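You operate a simulated robot arm through the tools that you are given. There is no shell and no other tool. Be economical: measure what you need, move in short steps, check, and stop when the job is done.

Carry out the task below with a simulated two-armed robot. There is one attempt and no reset: what you move stays moved.

Task
Take the glove pack from the long table and leave it on the brown cardboard sheet. Then stack the grey tin from the long table on top of the white tin. Then stack the 9 W bulb box from the long table on top of the 12 W bulb box. The order counts.
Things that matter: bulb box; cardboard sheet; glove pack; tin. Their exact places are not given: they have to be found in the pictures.

The check looks at the end state, three seconds after you hand in, the way a careful person would. Anything else that was tipped, shoved, dropped, spilled or broken makes it a failure. Flat cloth is picked up by pressing the open fingertips on it (5 to 10 N) and closing them slowly along it; thin cloth reads only 2 to 8 mm in the jaws.

Robot
Two 7-joint arms with fingered hands on one trunk, on a base that drives. Base frame: it is fixed to the floor where the robot stands at the start and does not move with it; the origin is under the middle of the robot, x ahead of it, y to its left, z up; the surface under the hand at the start is at about z = 780. Lengths are in mm, angles in rad, forces in N, time in s.
The left shoulder is at the start at [102, 152, 1001], the right one opposite. With the tool pointing down near the work surface each hand reaches from about 500 to 860 mm from the robot's upright axis, wherever it stands, measured 20 degrees to its own side. Payload 3.8 kg a hand.
The tool frame of a hand sits at the grasp point between the pads (the TCP): z along the fingers, y along the line on which they close. The tips reach 30 mm beyond it. Largest opening 104 mm; the body of the gripper starts 35 mm behind the TCP. The gripper is a hand of 5 fingers: y runs from the thumb to the fingers, the wrist lies at [-15, -104, -178] in the tool frame, and closing takes about 1.5 s.
Orientation is that of the tool frame in the base frame, as [roll, pitch, yaw] about the fixed x, y, z axes, in that order (R = Rz(yaw) Ry(pitch) Rx(roll)). With the fingers straight down and the wrist toward the robot, the tool's x, y and z point along [0, 1, 0], [1, 0, 0] and [0, 0, -1] of the base frame.

Tools
- The arms move only by the tool jog_arm. It takes "left_increments", "right_increments" or both (then of equal length, played together; a hand with none holds still); each is a list of rows, each an object of numbers (a shift or turn left out is 0, a gripper value left out holds the last): "x", "y", "z": the shift along the base's x, y, z in mm; "rx", "ry", "rz": the turn, a rotation vector about the base's x, y, z in rad. In form: [{"x": .., "y": .., "z": .., "rx": .., "ry": .., "rz": ..}, ...]. A call has 1 to 20 rows; each row shifts and turns the commanded pose from where the row before left it. "left_gripper" and "right_gripper" are, for a hand that has rows, the gripper command, from -1 (shut) to 1 (fully open), values between in proportion, set as the call begins (left out, the last holds). Rows are played at 5 a second. More than 50 mm and 0.15 rad between two rows, or a gripper value outside its range, and nothing of the call is played. A pose out of reach is approached as far as the arm can. The call stops where the force on the tool passes 40 N (or 10 N more than at its start, if that is more) or the arm is blocked; 0.2 s more then pass. The fingers move at their own pace (about 72 mm/s each) and stop on an object; they squeeze with about 22 N. The grip force told is the motor's: it shows also when the fingers shut on nothing. Time passes only in rows, and 0.2 s behind the last, so rows that do not move let the fingers close. It gives the time, the measured TCP pose, the force on the tool (base axes), the opening and the grip force at its end, in the units of the frame above (readings bear some noise), with the torque about the TCP (base axes, N m) and any sound that the robot's microphone picked up.
- Cameras (640 x 400 px; columns grow to the right, rows downward): "scene" is now at [243.5, -0.8, 1161.7]; the picture's right is [-0.01, -1.00, 0.00], its down [-0.43, 0.00, -0.90] and it looks along [0.90, -0.01, -0.43] (base axes); focal length 214 px, centre (320, 200). "left" rides on the left gripper at [-80, -78, -141] in its tool frame; the picture's right is [-0.78, -0.30, 0.56], its down [0.53, -0.78, 0.33] and it looks along [0.33, 0.56, 0.76] (tool axes); focal length 247 px, centre (320, 200). "right" rides on the right gripper at [80, -78, -141] in its tool frame; the picture's right is [-0.78, 0.30, -0.56], its down [-0.54, -0.78, 0.33] and it looks along [-0.33, 0.56, 0.76] (tool axes); focal length 247 px, centre (320, 200).
- snapshot(camera): a new picture of that camera. It takes no simulated time.
- raise_lower(by): slides the trunk up (or, below 0, down) by that many mm; the arms and the scene camera ride with it, the base frame stays. It gives what a move gives, with no picture.
- base_move(legs): drives the robot by 1 to 6 legs, each [ahead, left, turn to the left] in mm, mm and rad, along the robot's own axes; the way and the turn of a leg run together, so that a leg with both is an arc; at most 1500 mm and 3.142 rad a leg. The arms and the cameras ride along, it lands a little off, and it stops where it bumps. It gives what a move gives.
- finger_targets(index, middle, ring, little, thumb_bend, thumb_turn, hand): sets how far each is bent, from 0 (flat) to 1 (curled in); at 0.3 the hand is open as for a grip, at 0.7 the pads meet at the TCP. One left out holds its place. A second passes; each finger stops where it meets its share of the squeeze, and holds until it gets a number again. A gripper value or a shape takes the hand back. It gives what a move gives, with no picture; readings hold the bend of each and the force on index, middle, ring, little, thumb and palm. thumb_turn goes from beside the hand (0) to across from the fingers (1), as for a grip.
- grasp_type(shape, hand): the hand has 5 fingers and takes this shape, open, in about a second: jaw (thumb against the fingers, like two jaws); tri (thumb and two fingers); tip (a fingertip pinch); poke (one finger out to press); point (the index stretched); flat (the hand flat); cup (the hand cupped); fist (a fist). The gripper value then closes the fingers along that shape, each until it touches; the sizes above hold for jaw. It gives what a move gives, with no picture.
- turn_head(pan, tilt): turns the head with the scene camera to pan (to the left, within 1.396 rad either way) and tilt (down, from -0.506 to 1.204), counted from straight ahead of the robot. It gives what a move gives.
- pixel_to_xyz(camera, pixels): for up to 12 pixels [column, row] of the newest picture of that camera ("zoom" is the newest enlarged one), the place [x, y, z] in the base frame of the surface seen there, good to about 2 mm. It takes no simulated time.
- close_up(camera, box): a new picture of the part [left, top, right, bottom] of that camera's present view, enlarged. It takes no simulated time.
- hand_in(): hands the job in; it is judged then, once.

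Go step by step. Measure first, check grasps and placings, and put right what went wrong. The budget is 110 turns and 108 pictures, counting those below and the enlarged ones. Unless the task says otherwise, let go and move clear before handing in, and close with one line.

The tools are called after "Emit:" by a JSON object that holds its "method" and its "body". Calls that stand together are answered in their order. jog_arm: Moves the arms, as the interface text tells. Its arguments: {"type":"object","properties":{"left_increments":{"type":"array"},"left_gripper":{"type":"number"},"right_increments":{"type":"array"},"right_gripper":{"type":"number"}},"required":[]} The other tools are called the same way: raise_lower (by) slides the trunk up or down; grasp_type (shape, hand) gives the hand a shape; finger_targets (index, middle, ring, little, thumb_bend, thumb_turn, hand) moves the fingers one by one; base_move (legs) drives the base; turn_head (pan, tilt) turns the head that bears the scene camera; snapshot (camera) takes a picture; pixel_to_xyz (camera, pixels) gives the place of the surface under pixels of a picture; close_up (camera, box) takes an enlarged picture of a part of a camera's view; hand_in () hands the job in.

At the start:

```text
time: 0.0
left_tool_pos: [467.5, 216.7, 1158.6]
left_ee_rot: [3.141, -0.002, 1.571]
left_force: [0.0, 0.4, -0.4]
left_wrist_torque: [-0.02, 0.03, -0.01]
left_width: 103.5
left_finger_force: 0.0
left_shape: jaw
left_bend: [0.3, 0.3, 0.3, 0.3, 0.3, 0.98]
left_finger forces: [0.0, 0.0, 0.1, 0.0, 0.0, 0.0]
right_tool_pos: [488.6, -151.9, 1086.2]
right_ee_rot: [-3.141, 0.002, 1.568]
right_force: [0.1, 0.6, 1.3]
right_wrist_torque: [0.01, 0.0, 0.04]
right_width: 103.5
right_finger_force: 0.0
right_shape: jaw
right_bend: [0.3, 0.3, 0.3, 0.3, 0.3, 0.98]
right_finger forces: [0.0, 0.0, 0.0, 0.0, 0.0, 0.0]
trunk travel left (down, up): [-100.0, 356.0]
robot x, y, heading: [-2.1, -1.1, -0.003]
head pan, tilt: [-0.012, 0.115]
```

scene: 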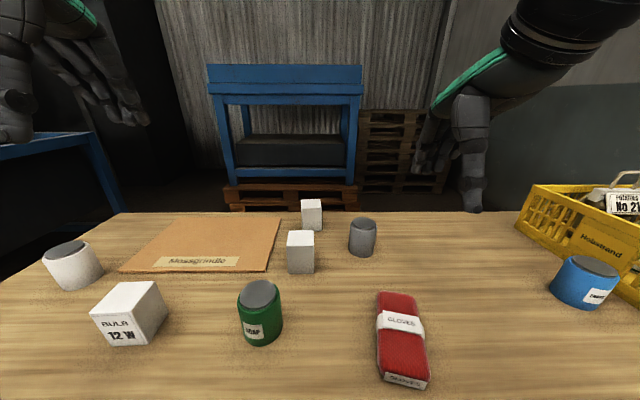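
right: 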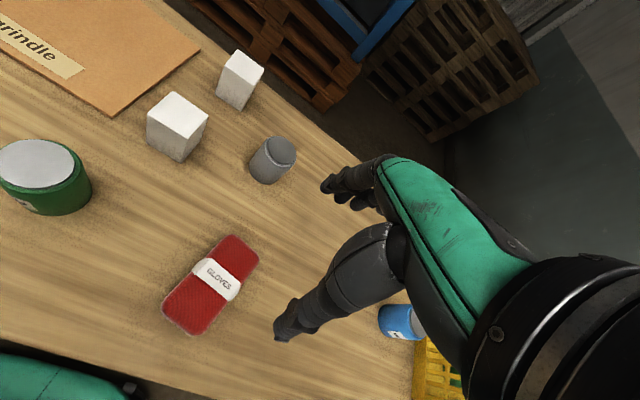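
left: 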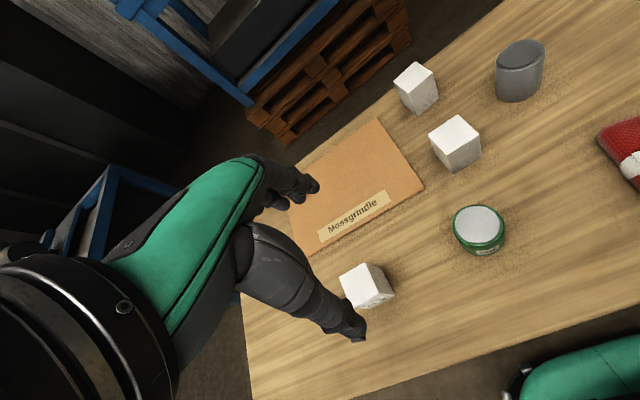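

The scene shows the glove pack (402,338), the cardboard (205,245), white tin (72,265), grey tin (362,237), the 12 W box (130,313) and two unlabelled white boxes (301,252) and (311,213). I'll enlarge and measure.

Emit:
{"method": "close_up", "body": {"camera": "scene", "box": [260, 180, 420, 280]}}

Emit:
{"method": "pixel_to_xyz", "body": {"camera": "scene", "pixels": [[400, 300], [402, 322], [404, 365], [380, 335], [425, 335], [363, 222], [363, 250], [70, 248], [130, 292], [301, 237], [311, 203], [205, 240]]}}

Emit:
{"method": "close_up", "body": {"camera": "left", "box": [320, 40, 560, 190]}}

Emit:
{"method": "close_up", "body": {"camera": "scene", "box": [20, 200, 300, 375]}}

```text
4.00 times, centred on (340, 230) of scene
```

zoom: 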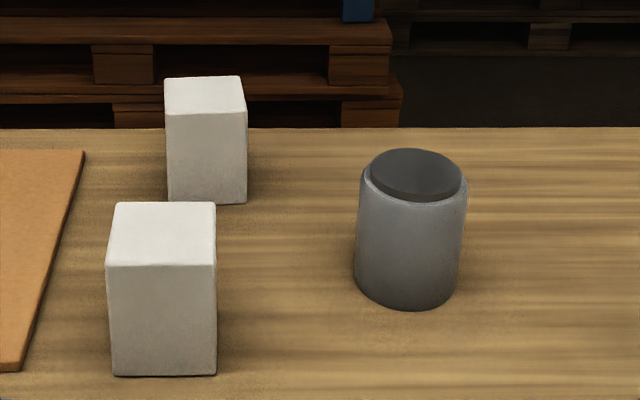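

```text
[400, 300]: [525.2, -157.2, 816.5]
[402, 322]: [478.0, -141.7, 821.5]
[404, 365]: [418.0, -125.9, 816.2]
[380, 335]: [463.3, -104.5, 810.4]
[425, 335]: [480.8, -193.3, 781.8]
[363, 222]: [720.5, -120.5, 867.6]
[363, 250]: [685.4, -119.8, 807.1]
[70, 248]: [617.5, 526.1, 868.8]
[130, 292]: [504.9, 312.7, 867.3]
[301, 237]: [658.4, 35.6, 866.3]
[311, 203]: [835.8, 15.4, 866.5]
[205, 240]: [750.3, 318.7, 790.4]
```

```text
2.67 times, centred on (440, 115) of left
```

zoom: 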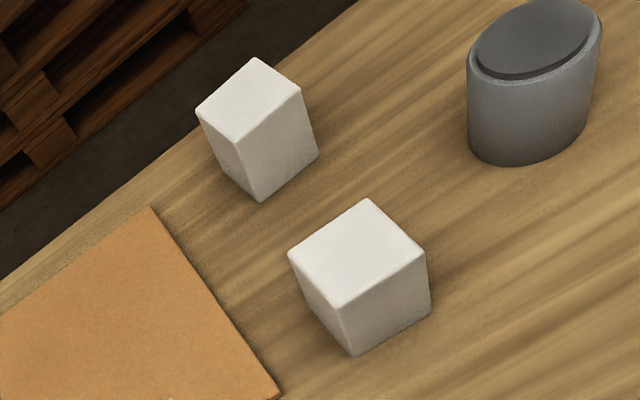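

```text
2.29 times, centred on (160, 288) of scene
```

zoom: 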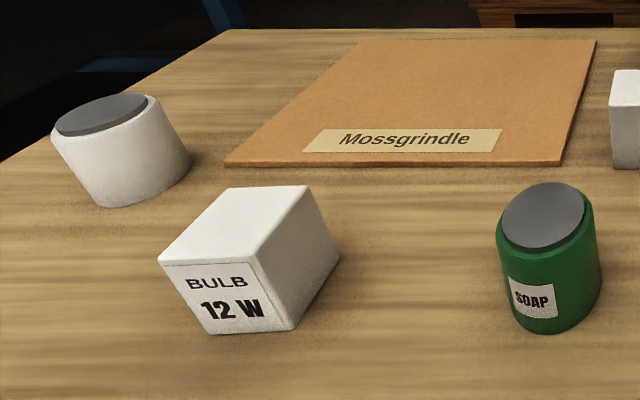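

Both small white boxes show no label from here. First I'll measure the gloves' corners from the right camera and the edges of the other items.

Emit:
{"method": "pixel_to_xyz", "body": {"camera": "right", "pixels": [[169, 302], [226, 239], [256, 256], [198, 326], [213, 282], [30, 165], [237, 65], [176, 105], [275, 150]]}}

Emit:
{"method": "pixel_to_xyz", "body": {"camera": "scene", "pixels": [[172, 219], [280, 219], [268, 270], [125, 269], [45, 256], [96, 249], [95, 312], [135, 315], [160, 285], [122, 287], [500, 213], [585, 265]]}}

Emit:
{"method": "close_up", "body": {"camera": "scene", "box": [350, 275, 510, 375]}}

```text
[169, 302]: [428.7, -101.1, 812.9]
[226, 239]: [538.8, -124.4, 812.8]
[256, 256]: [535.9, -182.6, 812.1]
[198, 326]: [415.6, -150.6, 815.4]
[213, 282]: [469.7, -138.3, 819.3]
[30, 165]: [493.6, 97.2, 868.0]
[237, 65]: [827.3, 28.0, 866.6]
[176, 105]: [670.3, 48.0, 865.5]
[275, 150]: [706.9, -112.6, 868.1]
```

```text
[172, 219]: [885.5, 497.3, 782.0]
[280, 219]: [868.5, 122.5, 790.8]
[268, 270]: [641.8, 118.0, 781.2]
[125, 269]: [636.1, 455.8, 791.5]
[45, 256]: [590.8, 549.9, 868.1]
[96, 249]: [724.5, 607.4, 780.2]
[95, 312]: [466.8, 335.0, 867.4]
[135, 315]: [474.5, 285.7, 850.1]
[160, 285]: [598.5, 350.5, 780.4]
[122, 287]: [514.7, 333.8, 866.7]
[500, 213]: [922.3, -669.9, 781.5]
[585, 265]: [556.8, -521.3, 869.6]
```

```text
4.00 times, centred on (430, 325) of scene
```

zoom: 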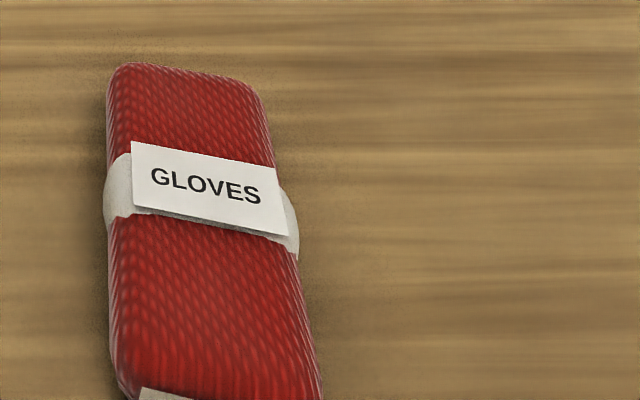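

Gloves measured at about centre (477,-140), long axis about yaw -0.24. I need to know the surroundings and where a label of the white boxes could be seen, so I look around with the head.

Emit:
{"method": "turn_head", "body": {"pan": 0, "tilt": 1.1}}

Emit:
{"method": "snapshot", "body": {"camera": "scene"}}

Emit:
{"method": "pixel_to_xyz", "body": {"camera": "scene", "pixels": [[320, 330], [320, 370], [320, 395], [320, 300]]}}

Emit:
{"method": "turn_head", "body": {"pan": 1.0, "tilt": 0.3}}

Emit:
{"method": "snapshot", "body": {"camera": "scene"}}

Emit:
{"method": "turn_head", "body": {"pan": -1.0, "tilt": 0.3}}

Emit:
{"method": "snapshot", "body": {"camera": "scene"}}

```text
time: 1.3
left_tool_pos: [466.9, 217.0, 1157.5]
left_ee_rot: [-3.141, 0.0, 1.57]
left_force: [1.2, -0.7, 0.3]
left_wrist_torque: [0.0, 0.0, -0.04]
left_width: 103.6
left_finger_force: 0.0
left_shape: jaw
left_bend: [0.3, 0.3, 0.3, 0.3, 0.3, 0.98]
left_finger forces: [0.0, 0.0, 0.0, 0.0, 0.1, 0.0]
right_tool_pos: [487.9, -151.8, 1086.4]
right_ee_rot: [-3.141, 0.0, 1.57]
right_force: [0.4, 0.3, 0.6]
right_wrist_torque: [0.01, 0.01, 0.02]
right_width: 103.7
right_finger_force: 0.1
right_shape: jaw
right_bend: [0.3, 0.3, 0.3, 0.3, 0.3, 0.98]
right_finger forces: [0.0, 0.0, 0.0, 0.0, 0.0, 0.1]
trunk travel left (down, up): [-100.0, 356.0]
robot x, y, heading: [-5.5, -0.6, -0.007]
head pan, tilt: [0.0, 1.1]
```

```text
100 pictures are left
```

scene: 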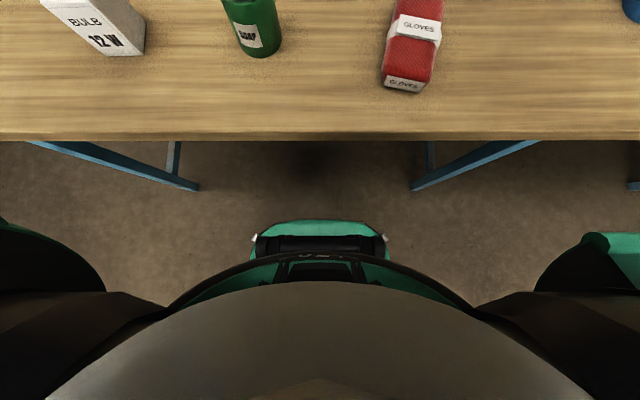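

```text
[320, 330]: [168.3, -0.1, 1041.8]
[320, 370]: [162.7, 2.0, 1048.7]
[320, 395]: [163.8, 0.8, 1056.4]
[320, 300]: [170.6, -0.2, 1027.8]
```

```text
time: 2.5
left_tool_pos: [467.0, 217.6, 1157.8]
left_ee_rot: [-3.14, 0.001, 1.572]
left_force: [0.4, -0.5, 0.1]
left_wrist_torque: [-0.02, 0.03, -0.02]
left_width: 103.6
left_finger_force: 0.1
left_shape: jaw
left_bend: [0.3, 0.3, 0.3, 0.3, 0.3, 0.98]
left_finger forces: [0.0, 0.0, 0.0, 0.0, 0.0, 0.1]
right_tool_pos: [489.0, -152.1, 1087.3]
right_ee_rot: [-3.141, 0.001, 1.57]
right_force: [0.2, -0.1, 0.4]
right_wrist_torque: [0.03, 0.02, 0.01]
right_width: 103.7
right_finger_force: 0.1
right_shape: jaw
right_bend: [0.3, 0.3, 0.3, 0.3, 0.3, 0.98]
right_finger forces: [0.0, 0.0, 0.0, 0.0, 0.1, 0.0]
trunk travel left (down, up): [-100.0, 356.0]
robot x, y, heading: [5.5, 0.5, 0.003]
head pan, tilt: [1.0, 0.3]
```

```text
99 pictures are left
```

scene: 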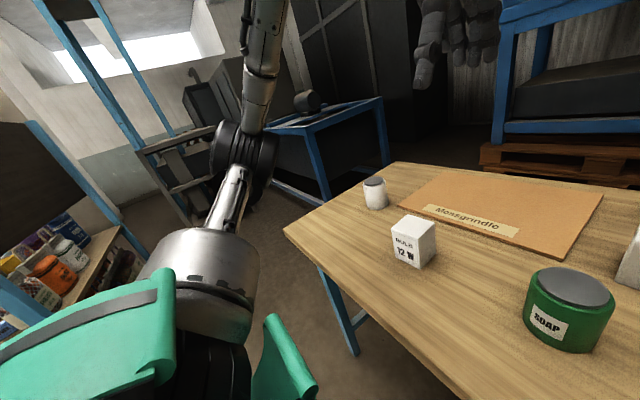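

```text
time: 4.5
left_tool_pos: [467.1, 217.1, 1157.2]
left_ee_rot: [3.14, 0.0, 1.571]
left_force: [0.3, 0.1, -0.1]
left_wrist_torque: [0.0, -0.01, 0.04]
left_width: 103.5
left_finger_force: 0.0
left_shape: jaw
left_bend: [0.3, 0.3, 0.3, 0.3, 0.3, 0.98]
left_finger forces: [0.1, 0.0, 0.0, 0.1, 0.1, 0.1]
right_tool_pos: [488.4, -152.3, 1086.6]
right_ee_rot: [3.141, -0.001, 1.57]
right_force: [-1.4, -0.4, 0.2]
right_wrist_torque: [0.01, -0.04, 0.0]
right_width: 103.8
right_finger_force: 0.1
right_shape: jaw
right_bend: [0.3, 0.3, 0.3, 0.3, 0.3, 0.98]
right_finger forces: [0.0, 0.0, 0.0, 0.0, 0.1, 0.0]
trunk travel left (down, up): [-100.0, 356.0]
robot x, y, heading: [0.5, 0.6, 0.001]
head pan, tilt: [-1.0, 0.3]
```

```text
98 pictures are left
```

scene: 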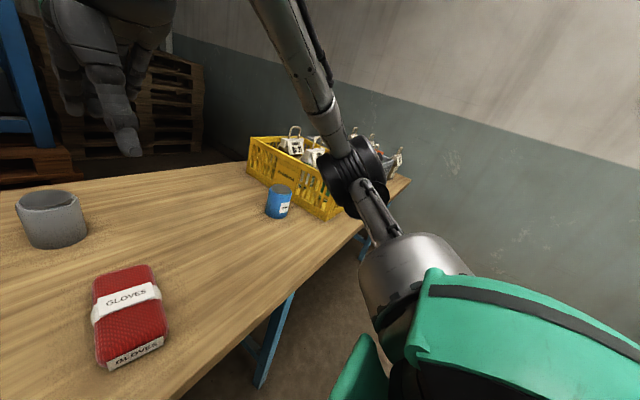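

Nothing shows the white boxes' labels yet, so they must face away (+x). I'll raise the trunk a little, roll forward 100 mm, and swing the right hand's camera over to look at their back sides without touching anything.

Emit:
{"method": "raise_lower", "body": {"by": 80}}

Emit:
{"method": "base_move", "body": {"legs": [[100, 0, 0]]}}

Emit:
{"method": "jog_arm", "body": {"right_increments": [{"x": 12, "y": 17, "z": -6, "rz": -0.131}, {"x": 12, "y": 17, "z": -6, "rz": -0.131}, {"x": 12, "y": 17, "z": -6, "rz": -0.131}, {"x": 12, "y": 17, "z": -6, "rz": -0.131}, {"x": 12, "y": 17, "z": -6, "rz": -0.131}, {"x": 12, "y": 17, "z": -6, "rz": -0.131}, {"x": 12, "y": 17, "z": -6, "rz": -0.131}, {"x": 12, "y": 17, "z": -6, "rz": -0.131}, {"x": 12, "y": 17, "z": -6, "rz": -0.131}, {"x": 12, "y": 17, "z": -6, "rz": -0.131}, {"x": 12, "y": 17, "z": -6, "rz": -0.131}, {"x": 12, "y": 17, "z": -6, "rz": -0.131}], "left_increments": [{"y": 10}, {"y": 10}, {"y": 10}, {"y": 10}, {"y": 10}, {"y": 10}, {"y": 10}, {"y": 10}, {"y": 10}, {"y": 10}, {"y": 10}, {"y": 10}]}}

Emit:
{"method": "snapshot", "body": {"camera": "right"}}

```text
time: 5.6
left_tool_pos: [467.0, 216.5, 1237.4]
left_ee_rot: [-3.14, 0.001, 1.571]
left_force: [-0.6, -0.1, 0.1]
left_wrist_torque: [0.0, 0.03, -0.03]
left_width: 103.9
left_finger_force: 0.0
left_shape: jaw
left_bend: [0.3, 0.3, 0.3, 0.3, 0.3, 0.98]
left_finger forces: [0.0, 0.0, 0.1, 0.0, 0.0, 0.0]
right_tool_pos: [489.3, -152.2, 1166.2]
right_ee_rot: [-3.139, -0.001, 1.571]
right_force: [0.2, 1.1, -0.1]
right_wrist_torque: [-0.01, 0.0, 0.03]
right_width: 103.9
right_finger_force: 0.1
right_shape: jaw
right_bend: [0.3, 0.3, 0.3, 0.3, 0.3, 0.98]
right_finger forces: [0.1, 0.0, 0.0, 0.0, 0.1, 0.0]
trunk travel left (down, up): [-180.0, 276.0]
robot x, y, heading: [3.4, 1.2, 0.0]
head pan, tilt: [-1.0, 0.3]
```

```text
time: 6.8
left_tool_pos: [566.2, 216.3, 1237.4]
left_ee_rot: [3.141, -0.001, 1.57]
left_force: [0.3, -1.0, 0.1]
left_wrist_torque: [-0.05, -0.02, 0.01]
left_width: 103.6
left_finger_force: 0.0
left_shape: jaw
left_bend: [0.3, 0.3, 0.3, 0.3, 0.3, 0.98]
left_finger forces: [0.0, 0.0, 0.1, 0.1, 0.0, 0.0]
right_tool_pos: [588.6, -152.5, 1167.7]
right_ee_rot: [3.141, -0.001, 1.569]
right_force: [-0.1, -0.5, 0.0]
right_wrist_torque: [0.0, 0.01, 0.02]
right_width: 103.4
right_finger_force: 0.0
right_shape: jaw
right_bend: [0.3, 0.3, 0.3, 0.3, 0.3, 0.98]
right_finger forces: [0.0, 0.0, 0.1, 0.0, 0.0, 0.0]
trunk travel left (down, up): [-180.0, 276.0]
robot x, y, heading: [103.3, -1.6, -0.001]
head pan, tilt: [-1.0, 0.3]
```

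```text
time: 9.4
left_tool_pos: [568.4, 339.6, 1236.4]
left_ee_rot: [-3.14, 0.001, 1.571]
left_force: [-0.1, 0.1, 0.3]
left_wrist_torque: [-0.01, -0.03, 0.0]
left_width: 103.8
left_finger_force: 0.0
left_shape: jaw
left_bend: [0.3, 0.3, 0.3, 0.3, 0.3, 0.98]
left_finger forces: [0.1, 0.0, 0.0, 0.1, 0.0, 0.0]
right_tool_pos: [698.2, 8.9, 1086.5]
right_ee_rot: [3.139, -0.015, 0.191]
right_force: [0.6, -0.7, 0.6]
right_wrist_torque: [-0.04, 0.02, 0.02]
right_width: 104.0
right_finger_force: 0.1
right_shape: jaw
right_bend: [0.3, 0.3, 0.3, 0.3, 0.3, 0.98]
right_finger forces: [0.1, 0.0, 0.1, 0.0, 0.0, 0.0]
right hand out of reach, approached as far as the arm can: row 10, 11, 12
trunk travel left (down, up): [-180.0, 276.0]
robot x, y, heading: [96.1, 2.1, -0.0]
head pan, tilt: [-1.0, 0.3]
```

```text
97 pictures are left
```

right: 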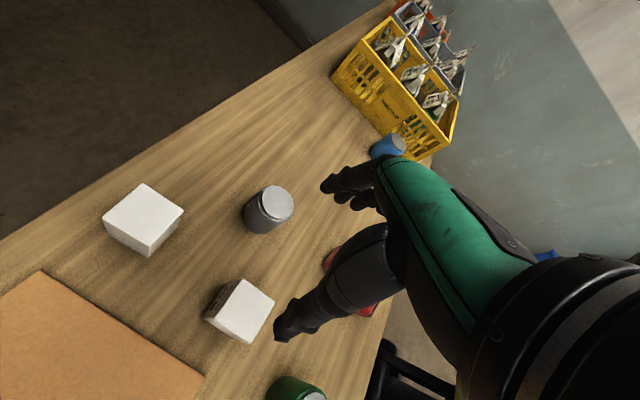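

The near box (240,310) shows something dark on its back face at about (218,297). I enlarge it.

Emit:
{"method": "close_up", "body": {"camera": "right", "box": [190, 265, 286, 325]}}

Emit:
{"method": "close_up", "body": {"camera": "right", "box": [80, 170, 208, 250]}}

```text
6.67 times, centred on (238, 295) of right
```

zoom: 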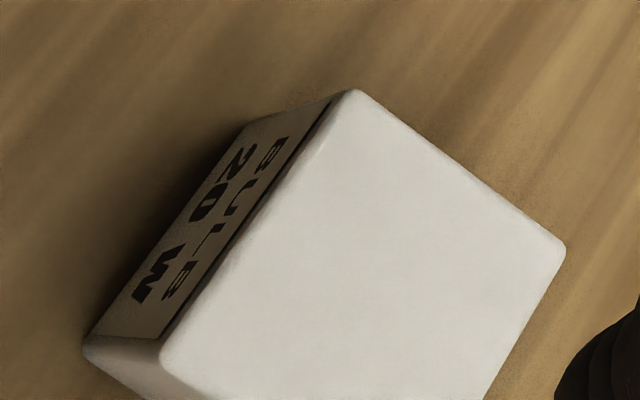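

```text
5.00 times, centred on (144, 210) of right
```

zoom: 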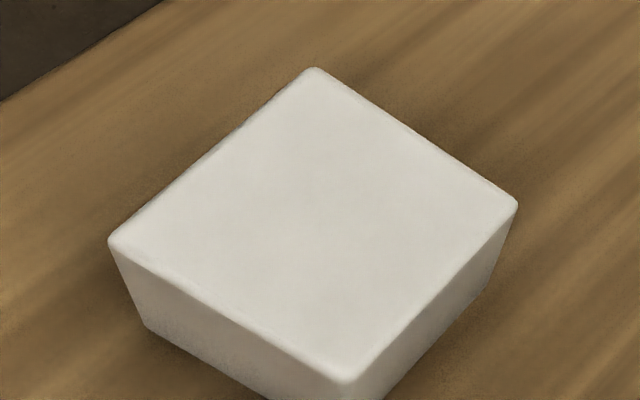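

The near box reads "BULB 20 W", so the far one at (144,210) must be the 9 W box. I measure tops from this overhead view.

Emit:
{"method": "pixel_to_xyz", "body": {"camera": "right", "pixels": [[144, 186], [181, 210], [151, 245], [105, 218], [241, 282], [272, 298], [250, 340], [209, 318], [275, 188], [292, 203], [276, 219], [260, 205]]}}

Emit:
{"method": "snapshot", "body": {"camera": "left"}}

```text
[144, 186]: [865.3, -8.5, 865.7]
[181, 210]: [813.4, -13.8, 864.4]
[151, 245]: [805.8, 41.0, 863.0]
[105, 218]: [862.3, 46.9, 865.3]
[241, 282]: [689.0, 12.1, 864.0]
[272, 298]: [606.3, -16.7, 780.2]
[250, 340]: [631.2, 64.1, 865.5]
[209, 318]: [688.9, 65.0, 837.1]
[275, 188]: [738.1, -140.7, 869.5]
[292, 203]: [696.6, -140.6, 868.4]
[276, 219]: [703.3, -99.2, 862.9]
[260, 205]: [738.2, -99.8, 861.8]
```

```text
94 pictures are left
```

left: 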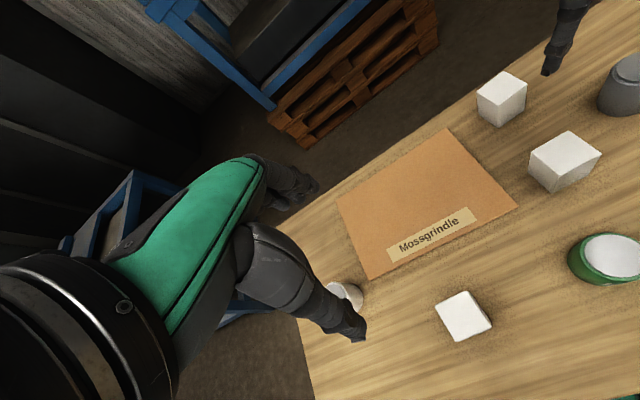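

The 9 W box top is centred at about (837,16) and the grey tin at about (719,-120). I go back for the gloves: base back 140 mm, trunk down 80, right hand turned so it closes across the pack.

Emit:
{"method": "base_move", "body": {"legs": [[-140, 0, 0]]}}

Emit:
{"method": "raise_lower", "body": {"by": -80}}

Emit:
{"method": "jog_arm", "body": {"right_gripper": 1, "right_increments": [{"x": -4, "y": -8, "rz": 0.143}, {"x": -4, "y": -8, "rz": 0.143}, {"x": -4, "y": -8, "rz": 0.143}, {"x": -4, "y": -8, "rz": 0.143}, {"x": -4, "y": -8, "rz": 0.143}, {"x": -4, "y": -8, "rz": 0.143}, {"x": -4, "y": -8, "rz": 0.143}, {"x": -4, "y": -8, "rz": 0.143}, {"x": -4, "y": -8, "rz": 0.143}, {"x": -4, "y": -8, "rz": 0.143}, {"x": -4, "y": -8, "rz": 0.143}, {"x": -4, "y": -8, "rz": 0.143}, {"x": -4, "y": -8, "rz": 0.143}, {"x": -4, "y": -8, "rz": 0.143}, {"x": -4, "y": -8, "rz": 0.143}, {"x": -4, "y": -8, "rz": 0.143}, {"x": -4, "y": -8, "rz": 0.143}, {"x": -4, "y": -8, "rz": 0.143}, {"x": -4, "y": -8, "rz": 0.143}]}}

Emit:
{"method": "snapshot", "body": {"camera": "right"}}

```text
time: 10.7
left_tool_pos: [429.7, 335.3, 1236.9]
left_ee_rot: [-3.139, 0.0, 1.571]
left_force: [-1.0, -0.2, -0.6]
left_wrist_torque: [0.02, -0.01, 0.02]
left_width: 103.7
left_finger_force: 0.0
left_shape: jaw
left_bend: [0.3, 0.3, 0.3, 0.3, 0.3, 0.98]
left_finger forces: [0.0, 0.1, 0.0, 0.0, 0.1, 0.0]
right_tool_pos: [559.5, 5.7, 1087.6]
right_ee_rot: [3.14, -0.013, 0.191]
right_force: [-0.2, -0.8, 0.0]
right_wrist_torque: [0.03, -0.03, -0.02]
right_width: 103.7
right_finger_force: 0.1
right_shape: jaw
right_bend: [0.3, 0.3, 0.3, 0.3, 0.3, 0.98]
right_finger forces: [0.0, 0.0, 0.0, 0.0, 0.0, 0.1]
trunk travel left (down, up): [-180.0, 276.0]
robot x, y, heading: [-38.6, -2.6, -0.005]
head pan, tilt: [-1.0, 0.3]
```

```text
time: 11.9
left_tool_pos: [427.5, 335.1, 1158.2]
left_ee_rot: [-3.141, 0.001, 1.568]
left_force: [0.4, -0.6, 0.3]
left_wrist_torque: [0.02, -0.07, 0.04]
left_width: 103.8
left_finger_force: 0.1
left_shape: jaw
left_bend: [0.3, 0.3, 0.3, 0.3, 0.3, 0.98]
left_finger forces: [0.0, 0.0, 0.1, 0.0, 0.1, 0.0]
right_tool_pos: [558.1, 5.6, 1008.7]
right_ee_rot: [3.139, -0.017, 0.19]
right_force: [-0.4, 0.0, 0.6]
right_wrist_torque: [0.01, -0.03, 0.03]
right_width: 103.6
right_finger_force: 0.1
right_shape: jaw
right_bend: [0.3, 0.3, 0.3, 0.3, 0.3, 0.98]
right_finger forces: [0.0, 0.1, 0.0, 0.0, 0.1, 0.0]
trunk travel left (down, up): [-100.0, 356.0]
robot x, y, heading: [-41.0, 1.2, 0.003]
head pan, tilt: [-1.0, 0.3]
```

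```text
time: 15.9
left_tool_pos: [430.0, 335.4, 1157.1]
left_ee_rot: [-3.14, 0.001, 1.569]
left_force: [1.2, 0.1, -0.5]
left_wrist_torque: [0.0, 0.01, 0.02]
left_width: 103.7
left_finger_force: 0.0
left_shape: jaw
left_bend: [0.3, 0.3, 0.3, 0.3, 0.3, 0.98]
left_finger forces: [0.0, 0.0, 0.0, 0.1, 0.0, 0.1]
right_tool_pos: [483.5, -148.4, 1007.2]
right_ee_rot: [3.14, -0.016, 2.911]
right_force: [0.2, -0.4, 1.0]
right_wrist_torque: [-0.02, 0.0, -0.03]
right_width: 103.7
right_finger_force: 0.1
right_shape: jaw
right_bend: [0.3, 0.3, 0.3, 0.3, 0.3, 0.98]
right_finger forces: [0.0, 0.0, 0.0, 0.0, 0.0, 0.0]
trunk travel left (down, up): [-100.0, 356.0]
robot x, y, heading: [-37.6, 1.7, -0.0]
head pan, tilt: [-1.0, 0.3]
```

```text
93 pictures are left
```

right: 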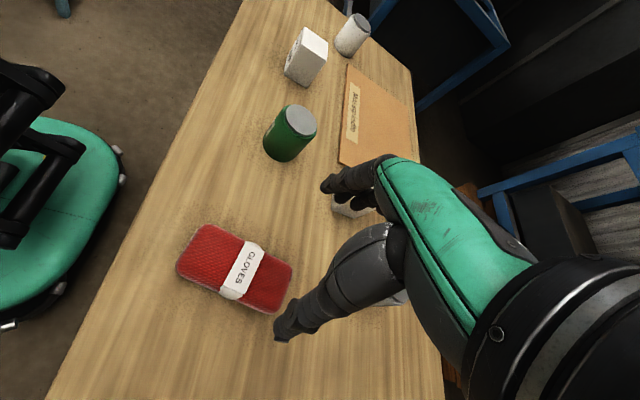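

The hand is above with right yaw; I measure the pack's corners again from this view.

Emit:
{"method": "pixel_to_xyz", "body": {"camera": "right", "pixels": [[182, 263], [205, 229], [287, 268], [271, 306], [243, 268], [190, 245], [279, 290], [240, 248], [228, 292], [218, 268]]}}

```text
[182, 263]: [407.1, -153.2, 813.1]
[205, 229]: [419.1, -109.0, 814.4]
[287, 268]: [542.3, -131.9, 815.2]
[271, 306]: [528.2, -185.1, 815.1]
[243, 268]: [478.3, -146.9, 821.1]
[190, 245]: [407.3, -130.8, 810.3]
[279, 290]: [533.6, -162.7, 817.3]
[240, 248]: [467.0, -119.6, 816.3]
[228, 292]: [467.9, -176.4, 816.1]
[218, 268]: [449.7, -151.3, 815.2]
```

Pack centre is about (473,-147), yaw matches; I descend in short steps to TCP z 816.

Emit:
{"method": "jog_arm", "body": {"right_increments": [{"x": -5, "z": -30}, {"x": -5, "z": -30}, {"z": -30}, {"z": -30}, {"z": -20}, {"z": -15}, {"z": -15}, {"z": -10}, {"z": -11}]}}

Emit:
{"method": "snapshot", "body": {"camera": "right"}}

```text
time: 17.9
left_tool_pos: [427.8, 336.2, 1156.9]
left_ee_rot: [3.141, -0.001, 1.569]
left_force: [0.5, -0.3, -0.6]
left_wrist_torque: [0.0, -0.01, -0.01]
left_width: 103.7
left_finger_force: 0.1
left_shape: jaw
left_bend: [0.3, 0.3, 0.3, 0.3, 0.3, 0.98]
left_finger forces: [0.0, 0.0, 0.0, 0.0, 0.1, 0.0]
right_tool_pos: [473.9, -146.8, 817.0]
right_ee_rot: [3.139, -0.016, 2.906]
right_force: [0.5, 0.0, 0.9]
right_wrist_torque: [0.01, 0.01, 0.0]
right_width: 103.9
right_finger_force: 0.0
right_shape: jaw
right_bend: [0.3, 0.3, 0.3, 0.3, 0.3, 0.98]
right_finger forces: [0.2, 0.1, 0.0, 0.0, 0.0, 0.1]
trunk travel left (down, up): [-100.0, 356.0]
robot x, y, heading: [-39.5, -4.2, -0.002]
head pan, tilt: [-1.0, 0.3]
```

```text
92 pictures are left
```

right: 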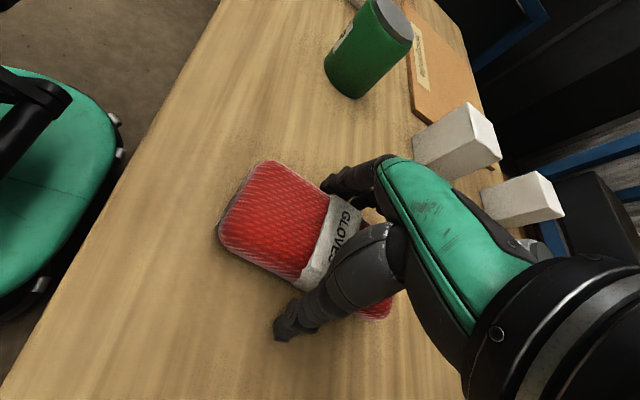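

The fingers straddle the pack freely at z 817. I close and wait, then lift a little.

Emit:
{"method": "jog_arm", "body": {"right_gripper": -1, "right_increments": [{}, {}, {}, {}, {}, {}, {}, {}, {}, {}]}}

Emit:
{"method": "jog_arm", "body": {"right_increments": [{"z": 10}, {"z": 15}, {"z": 25}, {"z": 30}, {"z": 30}, {"z": 30}]}}

Emit:
{"method": "snapshot", "body": {"camera": "right"}}

```text
time: 20.1
left_tool_pos: [429.5, 335.7, 1157.0]
left_ee_rot: [-3.14, -0.001, 1.569]
left_force: [0.9, 0.6, 0.0]
left_wrist_torque: [0.0, -0.03, -0.01]
left_width: 103.8
left_finger_force: 0.1
left_shape: jaw
left_bend: [0.3, 0.3, 0.3, 0.3, 0.3, 0.98]
left_finger forces: [0.1, 0.0, 0.1, 0.0, 0.0, 0.1]
right_tool_pos: [473.9, -148.0, 816.6]
right_ee_rot: [3.138, -0.016, 2.906]
right_force: [0.7, 0.3, 0.1]
right_wrist_torque: [-0.02, -0.04, 0.0]
right_width: 69.2
right_finger_force: 21.8
right_shape: jaw
right_bend: [0.28, 0.4, 0.37, 0.43, 0.58, 0.99]
right_finger forces: [10.7, 5.7, 2.6, 1.5, 20.5, 0.0]
trunk travel left (down, up): [-100.0, 356.0]
robot x, y, heading: [-42.4, -0.0, 0.002]
head pan, tilt: [-1.0, 0.3]
```

```text
time: 21.5
left_tool_pos: [429.1, 335.2, 1157.2]
left_ee_rot: [3.14, 0.001, 1.569]
left_force: [-0.3, 0.2, 0.5]
left_wrist_torque: [-0.02, 0.02, 0.01]
left_width: 103.6
left_finger_force: 0.1
left_shape: jaw
left_bend: [0.3, 0.3, 0.3, 0.3, 0.3, 0.98]
left_finger forces: [0.0, 0.0, 0.1, 0.1, 0.0, 0.1]
right_tool_pos: [473.5, -147.0, 954.9]
right_ee_rot: [-3.141, -0.013, 2.908]
right_force: [1.4, -0.9, -1.0]
right_wrist_torque: [0.01, -0.01, 0.02]
right_width: 69.2
right_finger_force: 22.3
right_shape: jaw
right_bend: [0.28, 0.4, 0.37, 0.43, 0.58, 0.99]
right_finger forces: [10.8, 5.7, 2.5, 1.5, 20.4, 0.1]
trunk travel left (down, up): [-100.0, 356.0]
robot x, y, heading: [-42.5, -1.5, -0.004]
head pan, tilt: [-1.0, 0.3]
```

```text
91 pictures are left
```

right: 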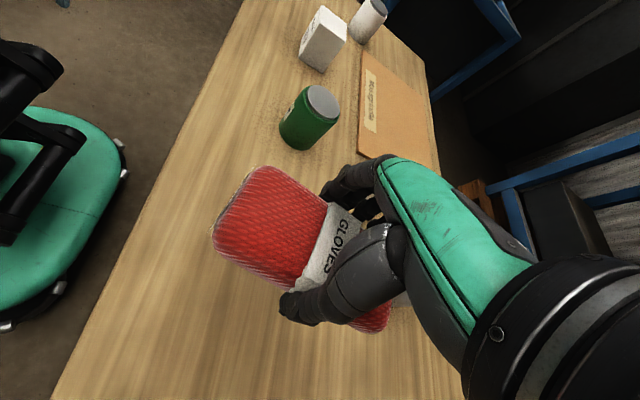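

The pack is held (width 69, grip 22 N). Before driving left I check the free space there.

Emit:
{"method": "turn_head", "body": {"pan": 0.9, "tilt": 0.3}}

Emit:
{"method": "snapshot", "body": {"camera": "scene"}}

Emit:
{"method": "pixel_to_xyz", "body": {"camera": "scene", "pixels": [[120, 230], [150, 160], [40, 330], [300, 180], [300, 130], [330, 340], [380, 180], [250, 340], [310, 100], [410, 190], [440, 235], [480, 190]]}}

```text
time: 23.3
left_tool_pos: [429.5, 336.1, 1157.3]
left_ee_rot: [3.141, 0.002, 1.568]
left_force: [0.0, -0.3, 0.7]
left_wrist_torque: [0.05, -0.03, -0.01]
left_width: 103.7
left_finger_force: 0.1
left_shape: jaw
left_bend: [0.3, 0.3, 0.3, 0.3, 0.3, 0.98]
left_finger forces: [0.0, 0.0, 0.0, 0.0, 0.0, 0.1]
right_tool_pos: [473.2, -148.4, 955.2]
right_ee_rot: [3.141, -0.017, 2.906]
right_force: [0.4, 0.7, -0.9]
right_wrist_torque: [-0.03, 0.04, 0.0]
right_width: 69.1
right_finger_force: 22.1
right_shape: jaw
right_bend: [0.28, 0.4, 0.37, 0.43, 0.58, 0.99]
right_finger forces: [10.8, 5.7, 2.5, 1.5, 20.5, 0.1]
trunk travel left (down, up): [-100.0, 356.0]
robot x, y, heading: [-40.0, -1.8, -0.002]
head pan, tilt: [0.901, 0.3]
```

```text
90 pictures are left
```

scene: 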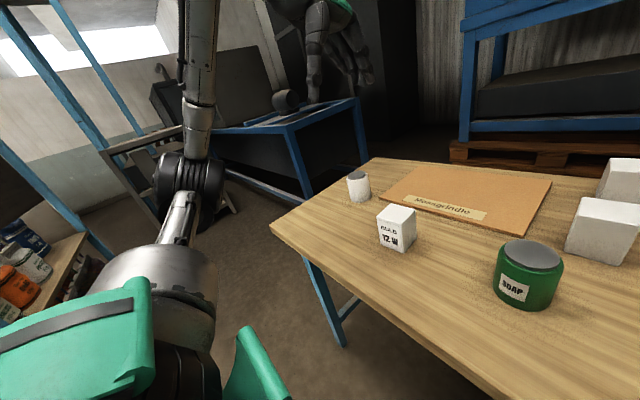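

```text
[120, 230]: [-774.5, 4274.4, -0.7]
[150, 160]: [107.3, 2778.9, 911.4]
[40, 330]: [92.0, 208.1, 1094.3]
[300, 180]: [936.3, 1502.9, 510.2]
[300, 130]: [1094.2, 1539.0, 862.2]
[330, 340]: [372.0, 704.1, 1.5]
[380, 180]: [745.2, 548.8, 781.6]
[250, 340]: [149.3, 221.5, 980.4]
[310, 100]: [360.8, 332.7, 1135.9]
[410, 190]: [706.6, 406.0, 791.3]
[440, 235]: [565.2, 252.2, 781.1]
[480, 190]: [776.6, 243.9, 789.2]
```

The left is free. I drive 430 left and 60 ahead, then extend the arm over the cardboard.

Emit:
{"method": "base_move", "body": {"legs": [[0, 430, 0], [60, 0, 0]]}}

Emit:
{"method": "turn_head", "body": {"pan": 0, "tilt": 0.3}}

Emit:
{"method": "jog_arm", "body": {"right_increments": [{"x": 30}, {"x": 30}, {"x": 30}, {"x": 30}, {"x": 30}, {"x": 30}, {"x": 30}]}}

Emit:
{"method": "snapshot", "body": {"camera": "scene"}}

Emit:
{"method": "snapshot", "body": {"camera": "right"}}

```text
time: 26.5
left_tool_pos: [488.2, 760.1, 1157.0]
left_ee_rot: [-3.14, 0.0, 1.573]
left_force: [1.3, -0.2, -0.6]
left_wrist_torque: [0.01, 0.0, -0.01]
left_width: 103.8
left_finger_force: 0.1
left_shape: jaw
left_bend: [0.3, 0.3, 0.3, 0.3, 0.3, 0.98]
left_finger forces: [0.0, 0.0, 0.0, 0.1, 0.0, 0.1]
right_tool_pos: [533.7, 277.6, 955.4]
right_ee_rot: [-3.141, -0.016, 2.908]
right_force: [-0.3, 0.0, -0.6]
right_wrist_torque: [0.02, -0.02, 0.03]
right_width: 69.3
right_finger_force: 21.9
right_shape: jaw
right_bend: [0.28, 0.4, 0.37, 0.43, 0.58, 0.99]
right_finger forces: [10.8, 5.7, 2.4, 1.5, 20.4, 0.1]
trunk travel left (down, up): [-100.0, 356.0]
robot x, y, heading: [18.7, 422.2, 0.001]
head pan, tilt: [0.901, 0.3]
```

```text
time: 27.7
left_tool_pos: [487.7, 760.0, 1156.8]
left_ee_rot: [-3.14, 0.0, 1.572]
left_force: [0.0, -0.4, -0.3]
left_wrist_torque: [-0.01, 0.0, 0.01]
left_width: 103.9
left_finger_force: 0.1
left_shape: jaw
left_bend: [0.3, 0.3, 0.3, 0.3, 0.3, 0.98]
left_finger forces: [0.0, 0.0, 0.0, 0.0, 0.0, 0.0]
right_tool_pos: [532.6, 276.8, 954.0]
right_ee_rot: [-3.141, -0.013, 2.909]
right_force: [-0.3, -0.2, -0.7]
right_wrist_torque: [-0.02, 0.02, -0.02]
right_width: 69.4
right_finger_force: 22.1
right_shape: jaw
right_bend: [0.28, 0.4, 0.37, 0.43, 0.58, 0.99]
right_finger forces: [10.8, 5.7, 2.5, 1.5, 20.4, 0.1]
trunk travel left (down, up): [-100.0, 356.0]
robot x, y, heading: [24.6, 421.9, 0.005]
head pan, tilt: [0.0, 0.3]
```

```text
time: 29.3
left_tool_pos: [487.5, 760.9, 1157.4]
left_ee_rot: [-3.141, 0.0, 1.574]
left_force: [0.0, 0.4, 0.2]
left_wrist_torque: [-0.02, -0.01, 0.0]
left_width: 103.7
left_finger_force: 0.1
left_shape: jaw
left_bend: [0.3, 0.3, 0.3, 0.3, 0.3, 0.98]
left_finger forces: [0.1, 0.0, 0.0, 0.0, 0.0, 0.0]
right_tool_pos: [737.0, 278.1, 952.8]
right_ee_rot: [-3.141, -0.015, 2.908]
right_force: [-0.2, -0.1, -1.1]
right_wrist_torque: [-0.02, 0.0, -0.02]
right_width: 69.3
right_finger_force: 21.6
right_shape: jaw
right_bend: [0.28, 0.4, 0.37, 0.43, 0.58, 0.98]
right_finger forces: [10.7, 5.7, 2.5, 1.5, 20.4, 0.1]
right hand out of reach, approached as far as the arm can: row 7
trunk travel left (down, up): [-100.0, 356.0]
robot x, y, heading: [18.7, 422.2, 0.001]
head pan, tilt: [0.0, 0.3]
```

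```text
89 pictures are left
```

scene: 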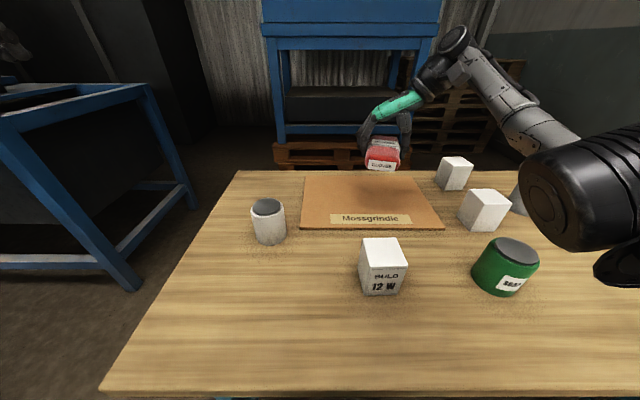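

```text
88 pictures are left
```

right: 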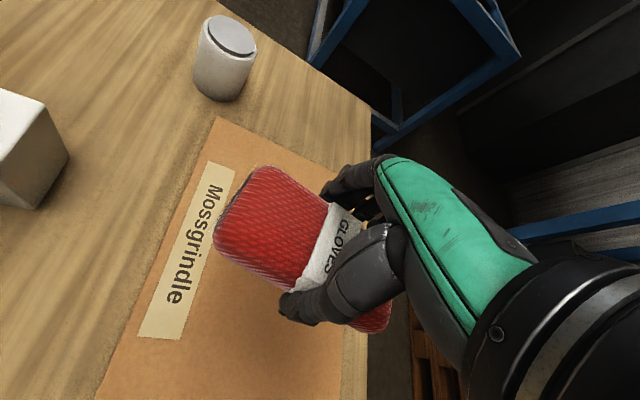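

The pack hangs above the sheet at (737,278). I measure the sheet corners and tops from this better view before lowering.

Emit:
{"method": "pixel_to_xyz", "body": {"camera": "scene", "pixels": [[306, 181], [302, 224], [438, 226], [413, 179], [256, 208], [280, 207], [268, 202], [364, 241], [396, 240], [405, 266], [362, 268], [268, 214]]}}

Emit:
{"method": "close_up", "body": {"camera": "scene", "box": [230, 180, 422, 300]}}

```text
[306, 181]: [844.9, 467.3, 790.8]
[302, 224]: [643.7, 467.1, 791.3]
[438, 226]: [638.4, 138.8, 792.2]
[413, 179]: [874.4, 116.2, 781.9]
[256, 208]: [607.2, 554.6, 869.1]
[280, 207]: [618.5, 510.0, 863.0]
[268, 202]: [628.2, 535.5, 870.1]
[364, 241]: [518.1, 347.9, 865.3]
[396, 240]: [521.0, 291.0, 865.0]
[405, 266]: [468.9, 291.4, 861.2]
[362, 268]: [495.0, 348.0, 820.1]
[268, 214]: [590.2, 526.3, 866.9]
```

```text
3.33 times, centred on (326, 240) of scene
```

zoom: 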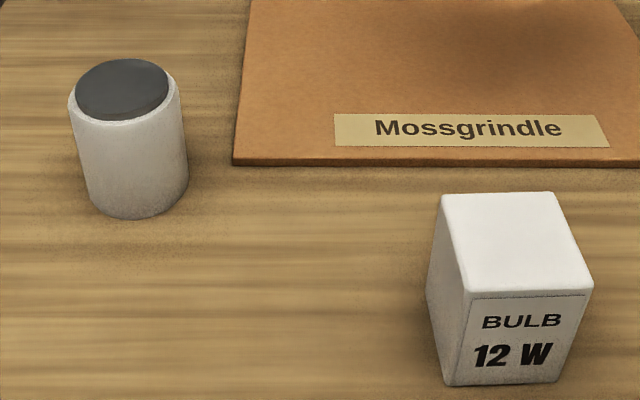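

The sheet spans x 640–870, y 125–467, surface z 791; the pack at (737,278) lies well inside. Lowering until light contact (TCP about 828).

Emit:
{"method": "jog_arm", "body": {"right_increments": [{"x": -8, "z": -30}, {"z": -30}, {"z": -25}, {"z": -20}, {"z": -10}, {"z": -5}, {"z": -3}]}}

```text
time: 30.9
left_tool_pos: [487.9, 760.1, 1157.4]
left_ee_rot: [-3.139, 0.0, 1.572]
left_force: [-0.7, 0.2, 0.1]
left_wrist_torque: [0.04, -0.03, -0.01]
left_width: 103.7
left_finger_force: 0.1
left_shape: jaw
left_bend: [0.3, 0.3, 0.3, 0.3, 0.3, 0.98]
left_finger forces: [0.0, 0.1, 0.0, 0.0, 0.0, 0.1]
right_tool_pos: [727.6, 274.7, 829.0]
right_ee_rot: [3.139, -0.017, 2.908]
right_force: [0.3, -0.3, -0.6]
right_wrist_torque: [-0.03, 0.0, 0.02]
right_width: 69.1
right_finger_force: 21.6
right_shape: jaw
right_bend: [0.28, 0.4, 0.37, 0.43, 0.58, 0.98]
right_finger forces: [10.9, 5.7, 2.6, 1.6, 20.5, 0.0]
trunk travel left (down, up): [-100.0, 356.0]
robot x, y, heading: [19.0, 420.0, 0.005]
head pan, tilt: [0.0, 0.3]
```

Emit:
{"method": "jog_arm", "body": {"right_increments": [{"z": -1}, {"z": -1}, {"z": -1}]}}

Emit:
{"method": "close_up", "body": {"camera": "scene", "box": [300, 130, 460, 230]}}

```text
time: 31.7
left_tool_pos: [487.0, 760.1, 1156.0]
left_ee_rot: [-3.14, -0.001, 1.572]
left_force: [0.2, 0.8, -0.2]
left_wrist_torque: [0.03, 0.0, -0.01]
left_width: 103.8
left_finger_force: 0.1
left_shape: jaw
left_bend: [0.3, 0.3, 0.3, 0.3, 0.3, 0.98]
left_finger forces: [0.0, 0.1, 0.0, 0.0, 0.1, 0.0]
right_tool_pos: [728.8, 275.0, 826.4]
right_ee_rot: [3.14, -0.014, 2.91]
right_force: [-0.3, -1.2, -0.8]
right_wrist_torque: [0.02, -0.02, -0.02]
right_width: 69.1
right_finger_force: 21.9
right_shape: jaw
right_bend: [0.28, 0.4, 0.37, 0.43, 0.58, 0.98]
right_finger forces: [10.6, 5.7, 2.5, 1.6, 20.4, 0.0]
trunk travel left (down, up): [-100.0, 356.0]
robot x, y, heading: [21.9, 421.8, -0.001]
head pan, tilt: [0.0, 0.3]
```

```text
4.00 times, centred on (380, 180) of scene
```

zoom: 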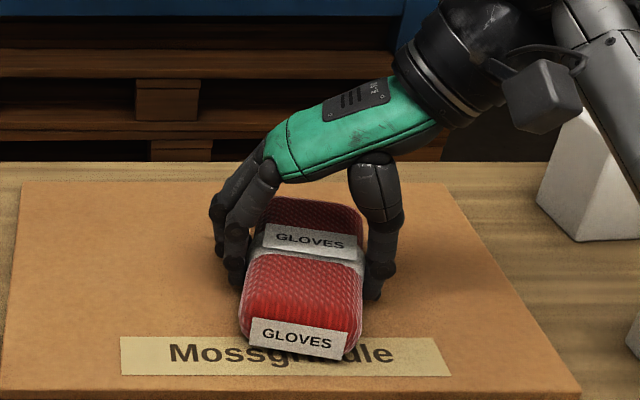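

It is at contact height; two more millimetres, then open and rise.

Emit:
{"method": "jog_arm", "body": {"right_increments": [{"z": -1}, {"z": -1}]}}

Emit:
{"method": "jog_arm", "body": {"right_gripper": 1, "right_increments": [{}, {}, {}, {}, {}, {}, {}, {}, {"z": 15}, {"z": 30}, {"z": 40}, {"z": 40}, {"z": 40}]}}

Emit:
{"method": "snapshot", "body": {"camera": "right"}}

```text
time: 32.3
left_tool_pos: [487.2, 759.9, 1156.6]
left_ee_rot: [3.139, -0.001, 1.573]
left_force: [0.6, -0.5, 0.9]
left_wrist_torque: [0.07, -0.02, 0.0]
left_width: 103.6
left_finger_force: 0.0
left_shape: jaw
left_bend: [0.3, 0.3, 0.3, 0.3, 0.3, 0.98]
left_finger forces: [0.0, 0.1, 0.1, 0.1, 0.0, 0.1]
right_tool_pos: [728.4, 276.1, 824.6]
right_ee_rot: [3.139, -0.015, 2.909]
right_force: [1.6, 0.8, 2.5]
right_wrist_torque: [-0.15, -0.04, 0.01]
right_width: 69.1
right_finger_force: 22.2
right_shape: jaw
right_bend: [0.28, 0.4, 0.37, 0.43, 0.58, 0.99]
right_finger forces: [10.9, 5.7, 2.6, 1.8, 20.5, 0.0]
trunk travel left (down, up): [-100.0, 356.0]
robot x, y, heading: [23.1, 424.5, 0.003]
head pan, tilt: [0.0, 0.3]
```

```text
time: 35.1
left_tool_pos: [484.6, 762.6, 1157.3]
left_ee_rot: [3.14, 0.0, 1.573]
left_force: [-0.2, 0.0, -0.5]
left_wrist_torque: [0.01, -0.02, 0.0]
left_width: 103.7
left_finger_force: 0.1
left_shape: jaw
left_bend: [0.3, 0.3, 0.3, 0.3, 0.3, 0.98]
left_finger forces: [0.1, 0.0, 0.0, 0.0, 0.1, 0.1]
right_tool_pos: [727.0, 277.6, 991.1]
right_ee_rot: [3.141, -0.015, 2.91]
right_force: [-0.4, 1.2, 0.0]
right_wrist_torque: [-0.05, 0.03, 0.01]
right_width: 103.5
right_finger_force: 0.0
right_shape: jaw
right_bend: [0.3, 0.3, 0.3, 0.3, 0.3, 0.98]
right_finger forces: [0.0, 0.0, 0.0, 0.0, 0.1, 0.0]
trunk travel left (down, up): [-100.0, 356.0]
robot x, y, heading: [20.8, 420.3, 0.004]
head pan, tilt: [0.0, 0.3]
```

```text
85 pictures are left
```

right: 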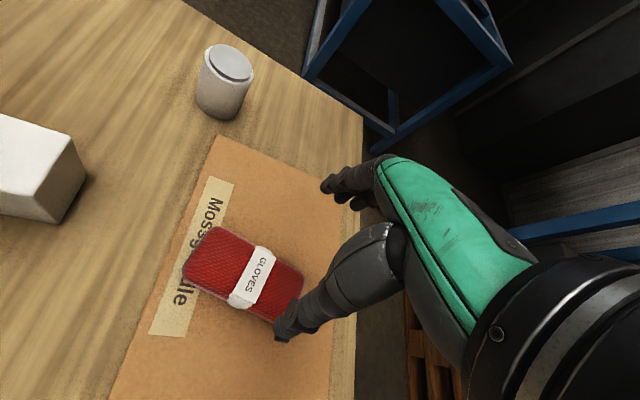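

The pack rests flat on the sheet. Now I turn the right hand back to wrist-toward-robot and drive right for the grey tin.

Emit:
{"method": "jog_arm", "body": {"right_increments": [{"z": 10, "rz": -0.149}, {"x": -5, "rz": -0.149}, {"x": -5, "rz": -0.149}, {"x": -5, "rz": -0.149}, {"x": -5, "rz": -0.149}, {"x": -5, "rz": -0.149}, {"x": -5, "rz": -0.149}, {"x": -5, "rz": -0.149}, {"x": -5, "rz": -0.149}]}}

Emit:
{"method": "base_move", "body": {"legs": [[0, -400, 0]]}}

Emit:
{"method": "snapshot", "body": {"camera": "right"}}

Emit:
{"method": "snapshot", "body": {"camera": "scene"}}

```text
time: 37.1
left_tool_pos: [487.1, 760.2, 1156.3]
left_ee_rot: [3.141, 0.001, 1.573]
left_force: [0.0, 0.1, 0.3]
left_wrist_torque: [-0.01, -0.04, -0.05]
left_width: 103.6
left_finger_force: 0.1
left_shape: jaw
left_bend: [0.3, 0.3, 0.3, 0.3, 0.3, 0.98]
left_finger forces: [0.1, 0.1, 0.1, 0.0, 0.0, 0.0]
right_tool_pos: [807.0, 274.9, 1039.6]
right_ee_rot: [-3.141, -0.013, 1.566]
right_force: [-0.4, -0.1, -0.4]
right_wrist_torque: [0.0, -0.01, -0.02]
right_width: 103.6
right_finger_force: 0.0
right_shape: jaw
right_bend: [0.3, 0.3, 0.3, 0.3, 0.3, 0.98]
right_finger forces: [0.1, 0.0, 0.1, 0.0, 0.0, 0.1]
right hand out of reach, approached as far as the arm can: row 1, 2, 3, 4, 5, 6, 7, 8, 9
trunk travel left (down, up): [-100.0, 356.0]
robot x, y, heading: [21.9, 428.1, 0.001]
head pan, tilt: [0.0, 0.3]
```

```text
time: 39.6
left_tool_pos: [486.7, 357.4, 1157.3]
left_ee_rot: [-3.14, -0.002, 1.576]
left_force: [0.5, -0.3, 0.3]
left_wrist_torque: [-0.02, -0.01, -0.02]
left_width: 103.4
left_finger_force: 0.1
left_shape: jaw
left_bend: [0.3, 0.3, 0.3, 0.3, 0.3, 0.98]
left_finger forces: [0.0, 0.0, 0.0, 0.0, 0.0, 0.0]
right_tool_pos: [807.0, -127.4, 1041.1]
right_ee_rot: [-3.141, -0.017, 1.571]
right_force: [-0.5, 0.1, 0.9]
right_wrist_torque: [0.03, 0.02, -0.02]
right_width: 103.7
right_finger_force: 0.1
right_shape: jaw
right_bend: [0.3, 0.3, 0.3, 0.3, 0.3, 0.98]
right_finger forces: [0.0, 0.0, 0.0, 0.1, 0.0, 0.1]
trunk travel left (down, up): [-100.0, 356.0]
robot x, y, heading: [17.4, 19.3, 0.002]
head pan, tilt: [0.0, 0.3]
```

```text
84 pictures are left
```

right: 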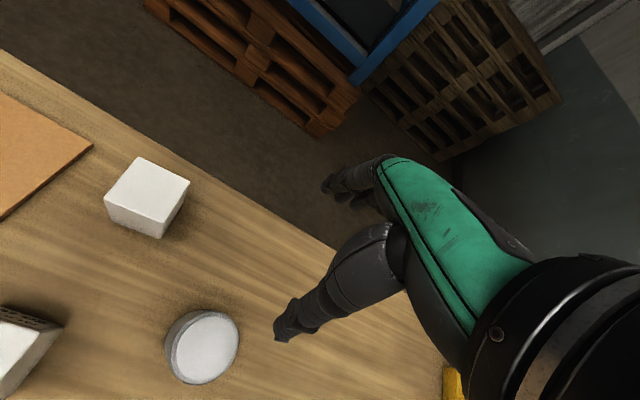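

```text
83 pictures are left
```

scene: 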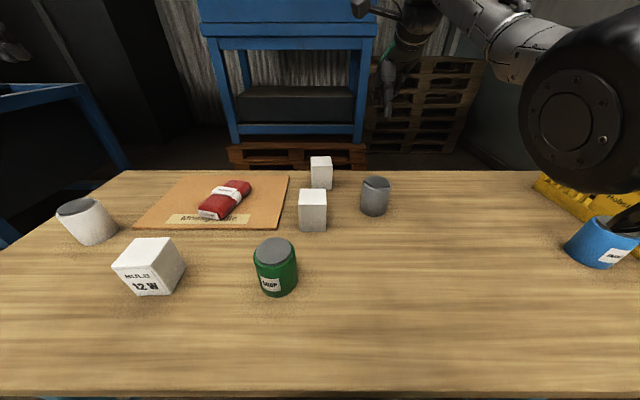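

The gloves are good at scene (225,198). I measure the grey tin's lid in the right view and bring the hand back over it.

Emit:
{"method": "pixel_to_xyz", "body": {"camera": "right", "pixels": [[207, 346], [207, 316], [236, 340], [180, 350], [205, 380], [170, 345], [240, 320]]}}

Emit:
{"method": "jog_arm", "body": {"right_increments": [{"x": -20}, {"x": -20, "z": -10}, {"x": -20, "z": -10}, {"x": -20, "z": -10}]}}

Emit:
{"method": "snapshot", "body": {"camera": "right"}}

```text
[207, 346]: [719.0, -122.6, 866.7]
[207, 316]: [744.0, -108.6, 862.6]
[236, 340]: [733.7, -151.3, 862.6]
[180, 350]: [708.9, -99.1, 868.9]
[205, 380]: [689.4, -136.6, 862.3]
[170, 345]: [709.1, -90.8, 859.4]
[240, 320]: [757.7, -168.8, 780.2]
```

```text
time: 40.6
left_tool_pos: [488.1, 356.9, 1156.5]
left_ee_rot: [-3.139, 0.0, 1.576]
left_force: [-0.2, 0.6, -1.0]
left_wrist_torque: [-0.04, 0.01, -0.03]
left_width: 103.8
left_finger_force: 0.2
left_shape: jaw
left_bend: [0.3, 0.3, 0.3, 0.3, 0.3, 0.98]
left_finger forces: [0.0, 0.0, 0.1, 0.0, 0.0, 0.0]
right_tool_pos: [806.8, -120.9, 1039.5]
right_ee_rot: [-3.14, -0.015, 1.57]
right_force: [-0.3, -0.2, -0.2]
right_wrist_torque: [-0.01, -0.01, -0.04]
right_width: 103.6
right_finger_force: 0.1
right_shape: jaw
right_bend: [0.3, 0.3, 0.3, 0.3, 0.3, 0.98]
right_finger forces: [0.1, 0.0, 0.1, 0.0, 0.1, 0.0]
right hand out of reach, approached as far as the arm can: row 1, 2, 3, 4
trunk travel left (down, up): [-100.0, 356.0]
robot x, y, heading: [25.0, 21.1, 0.007]
head pan, tilt: [0.0, 0.3]
```

```text
82 pictures are left
```

right: 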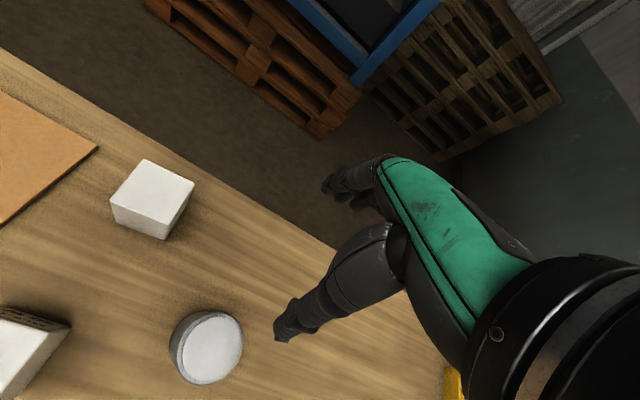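

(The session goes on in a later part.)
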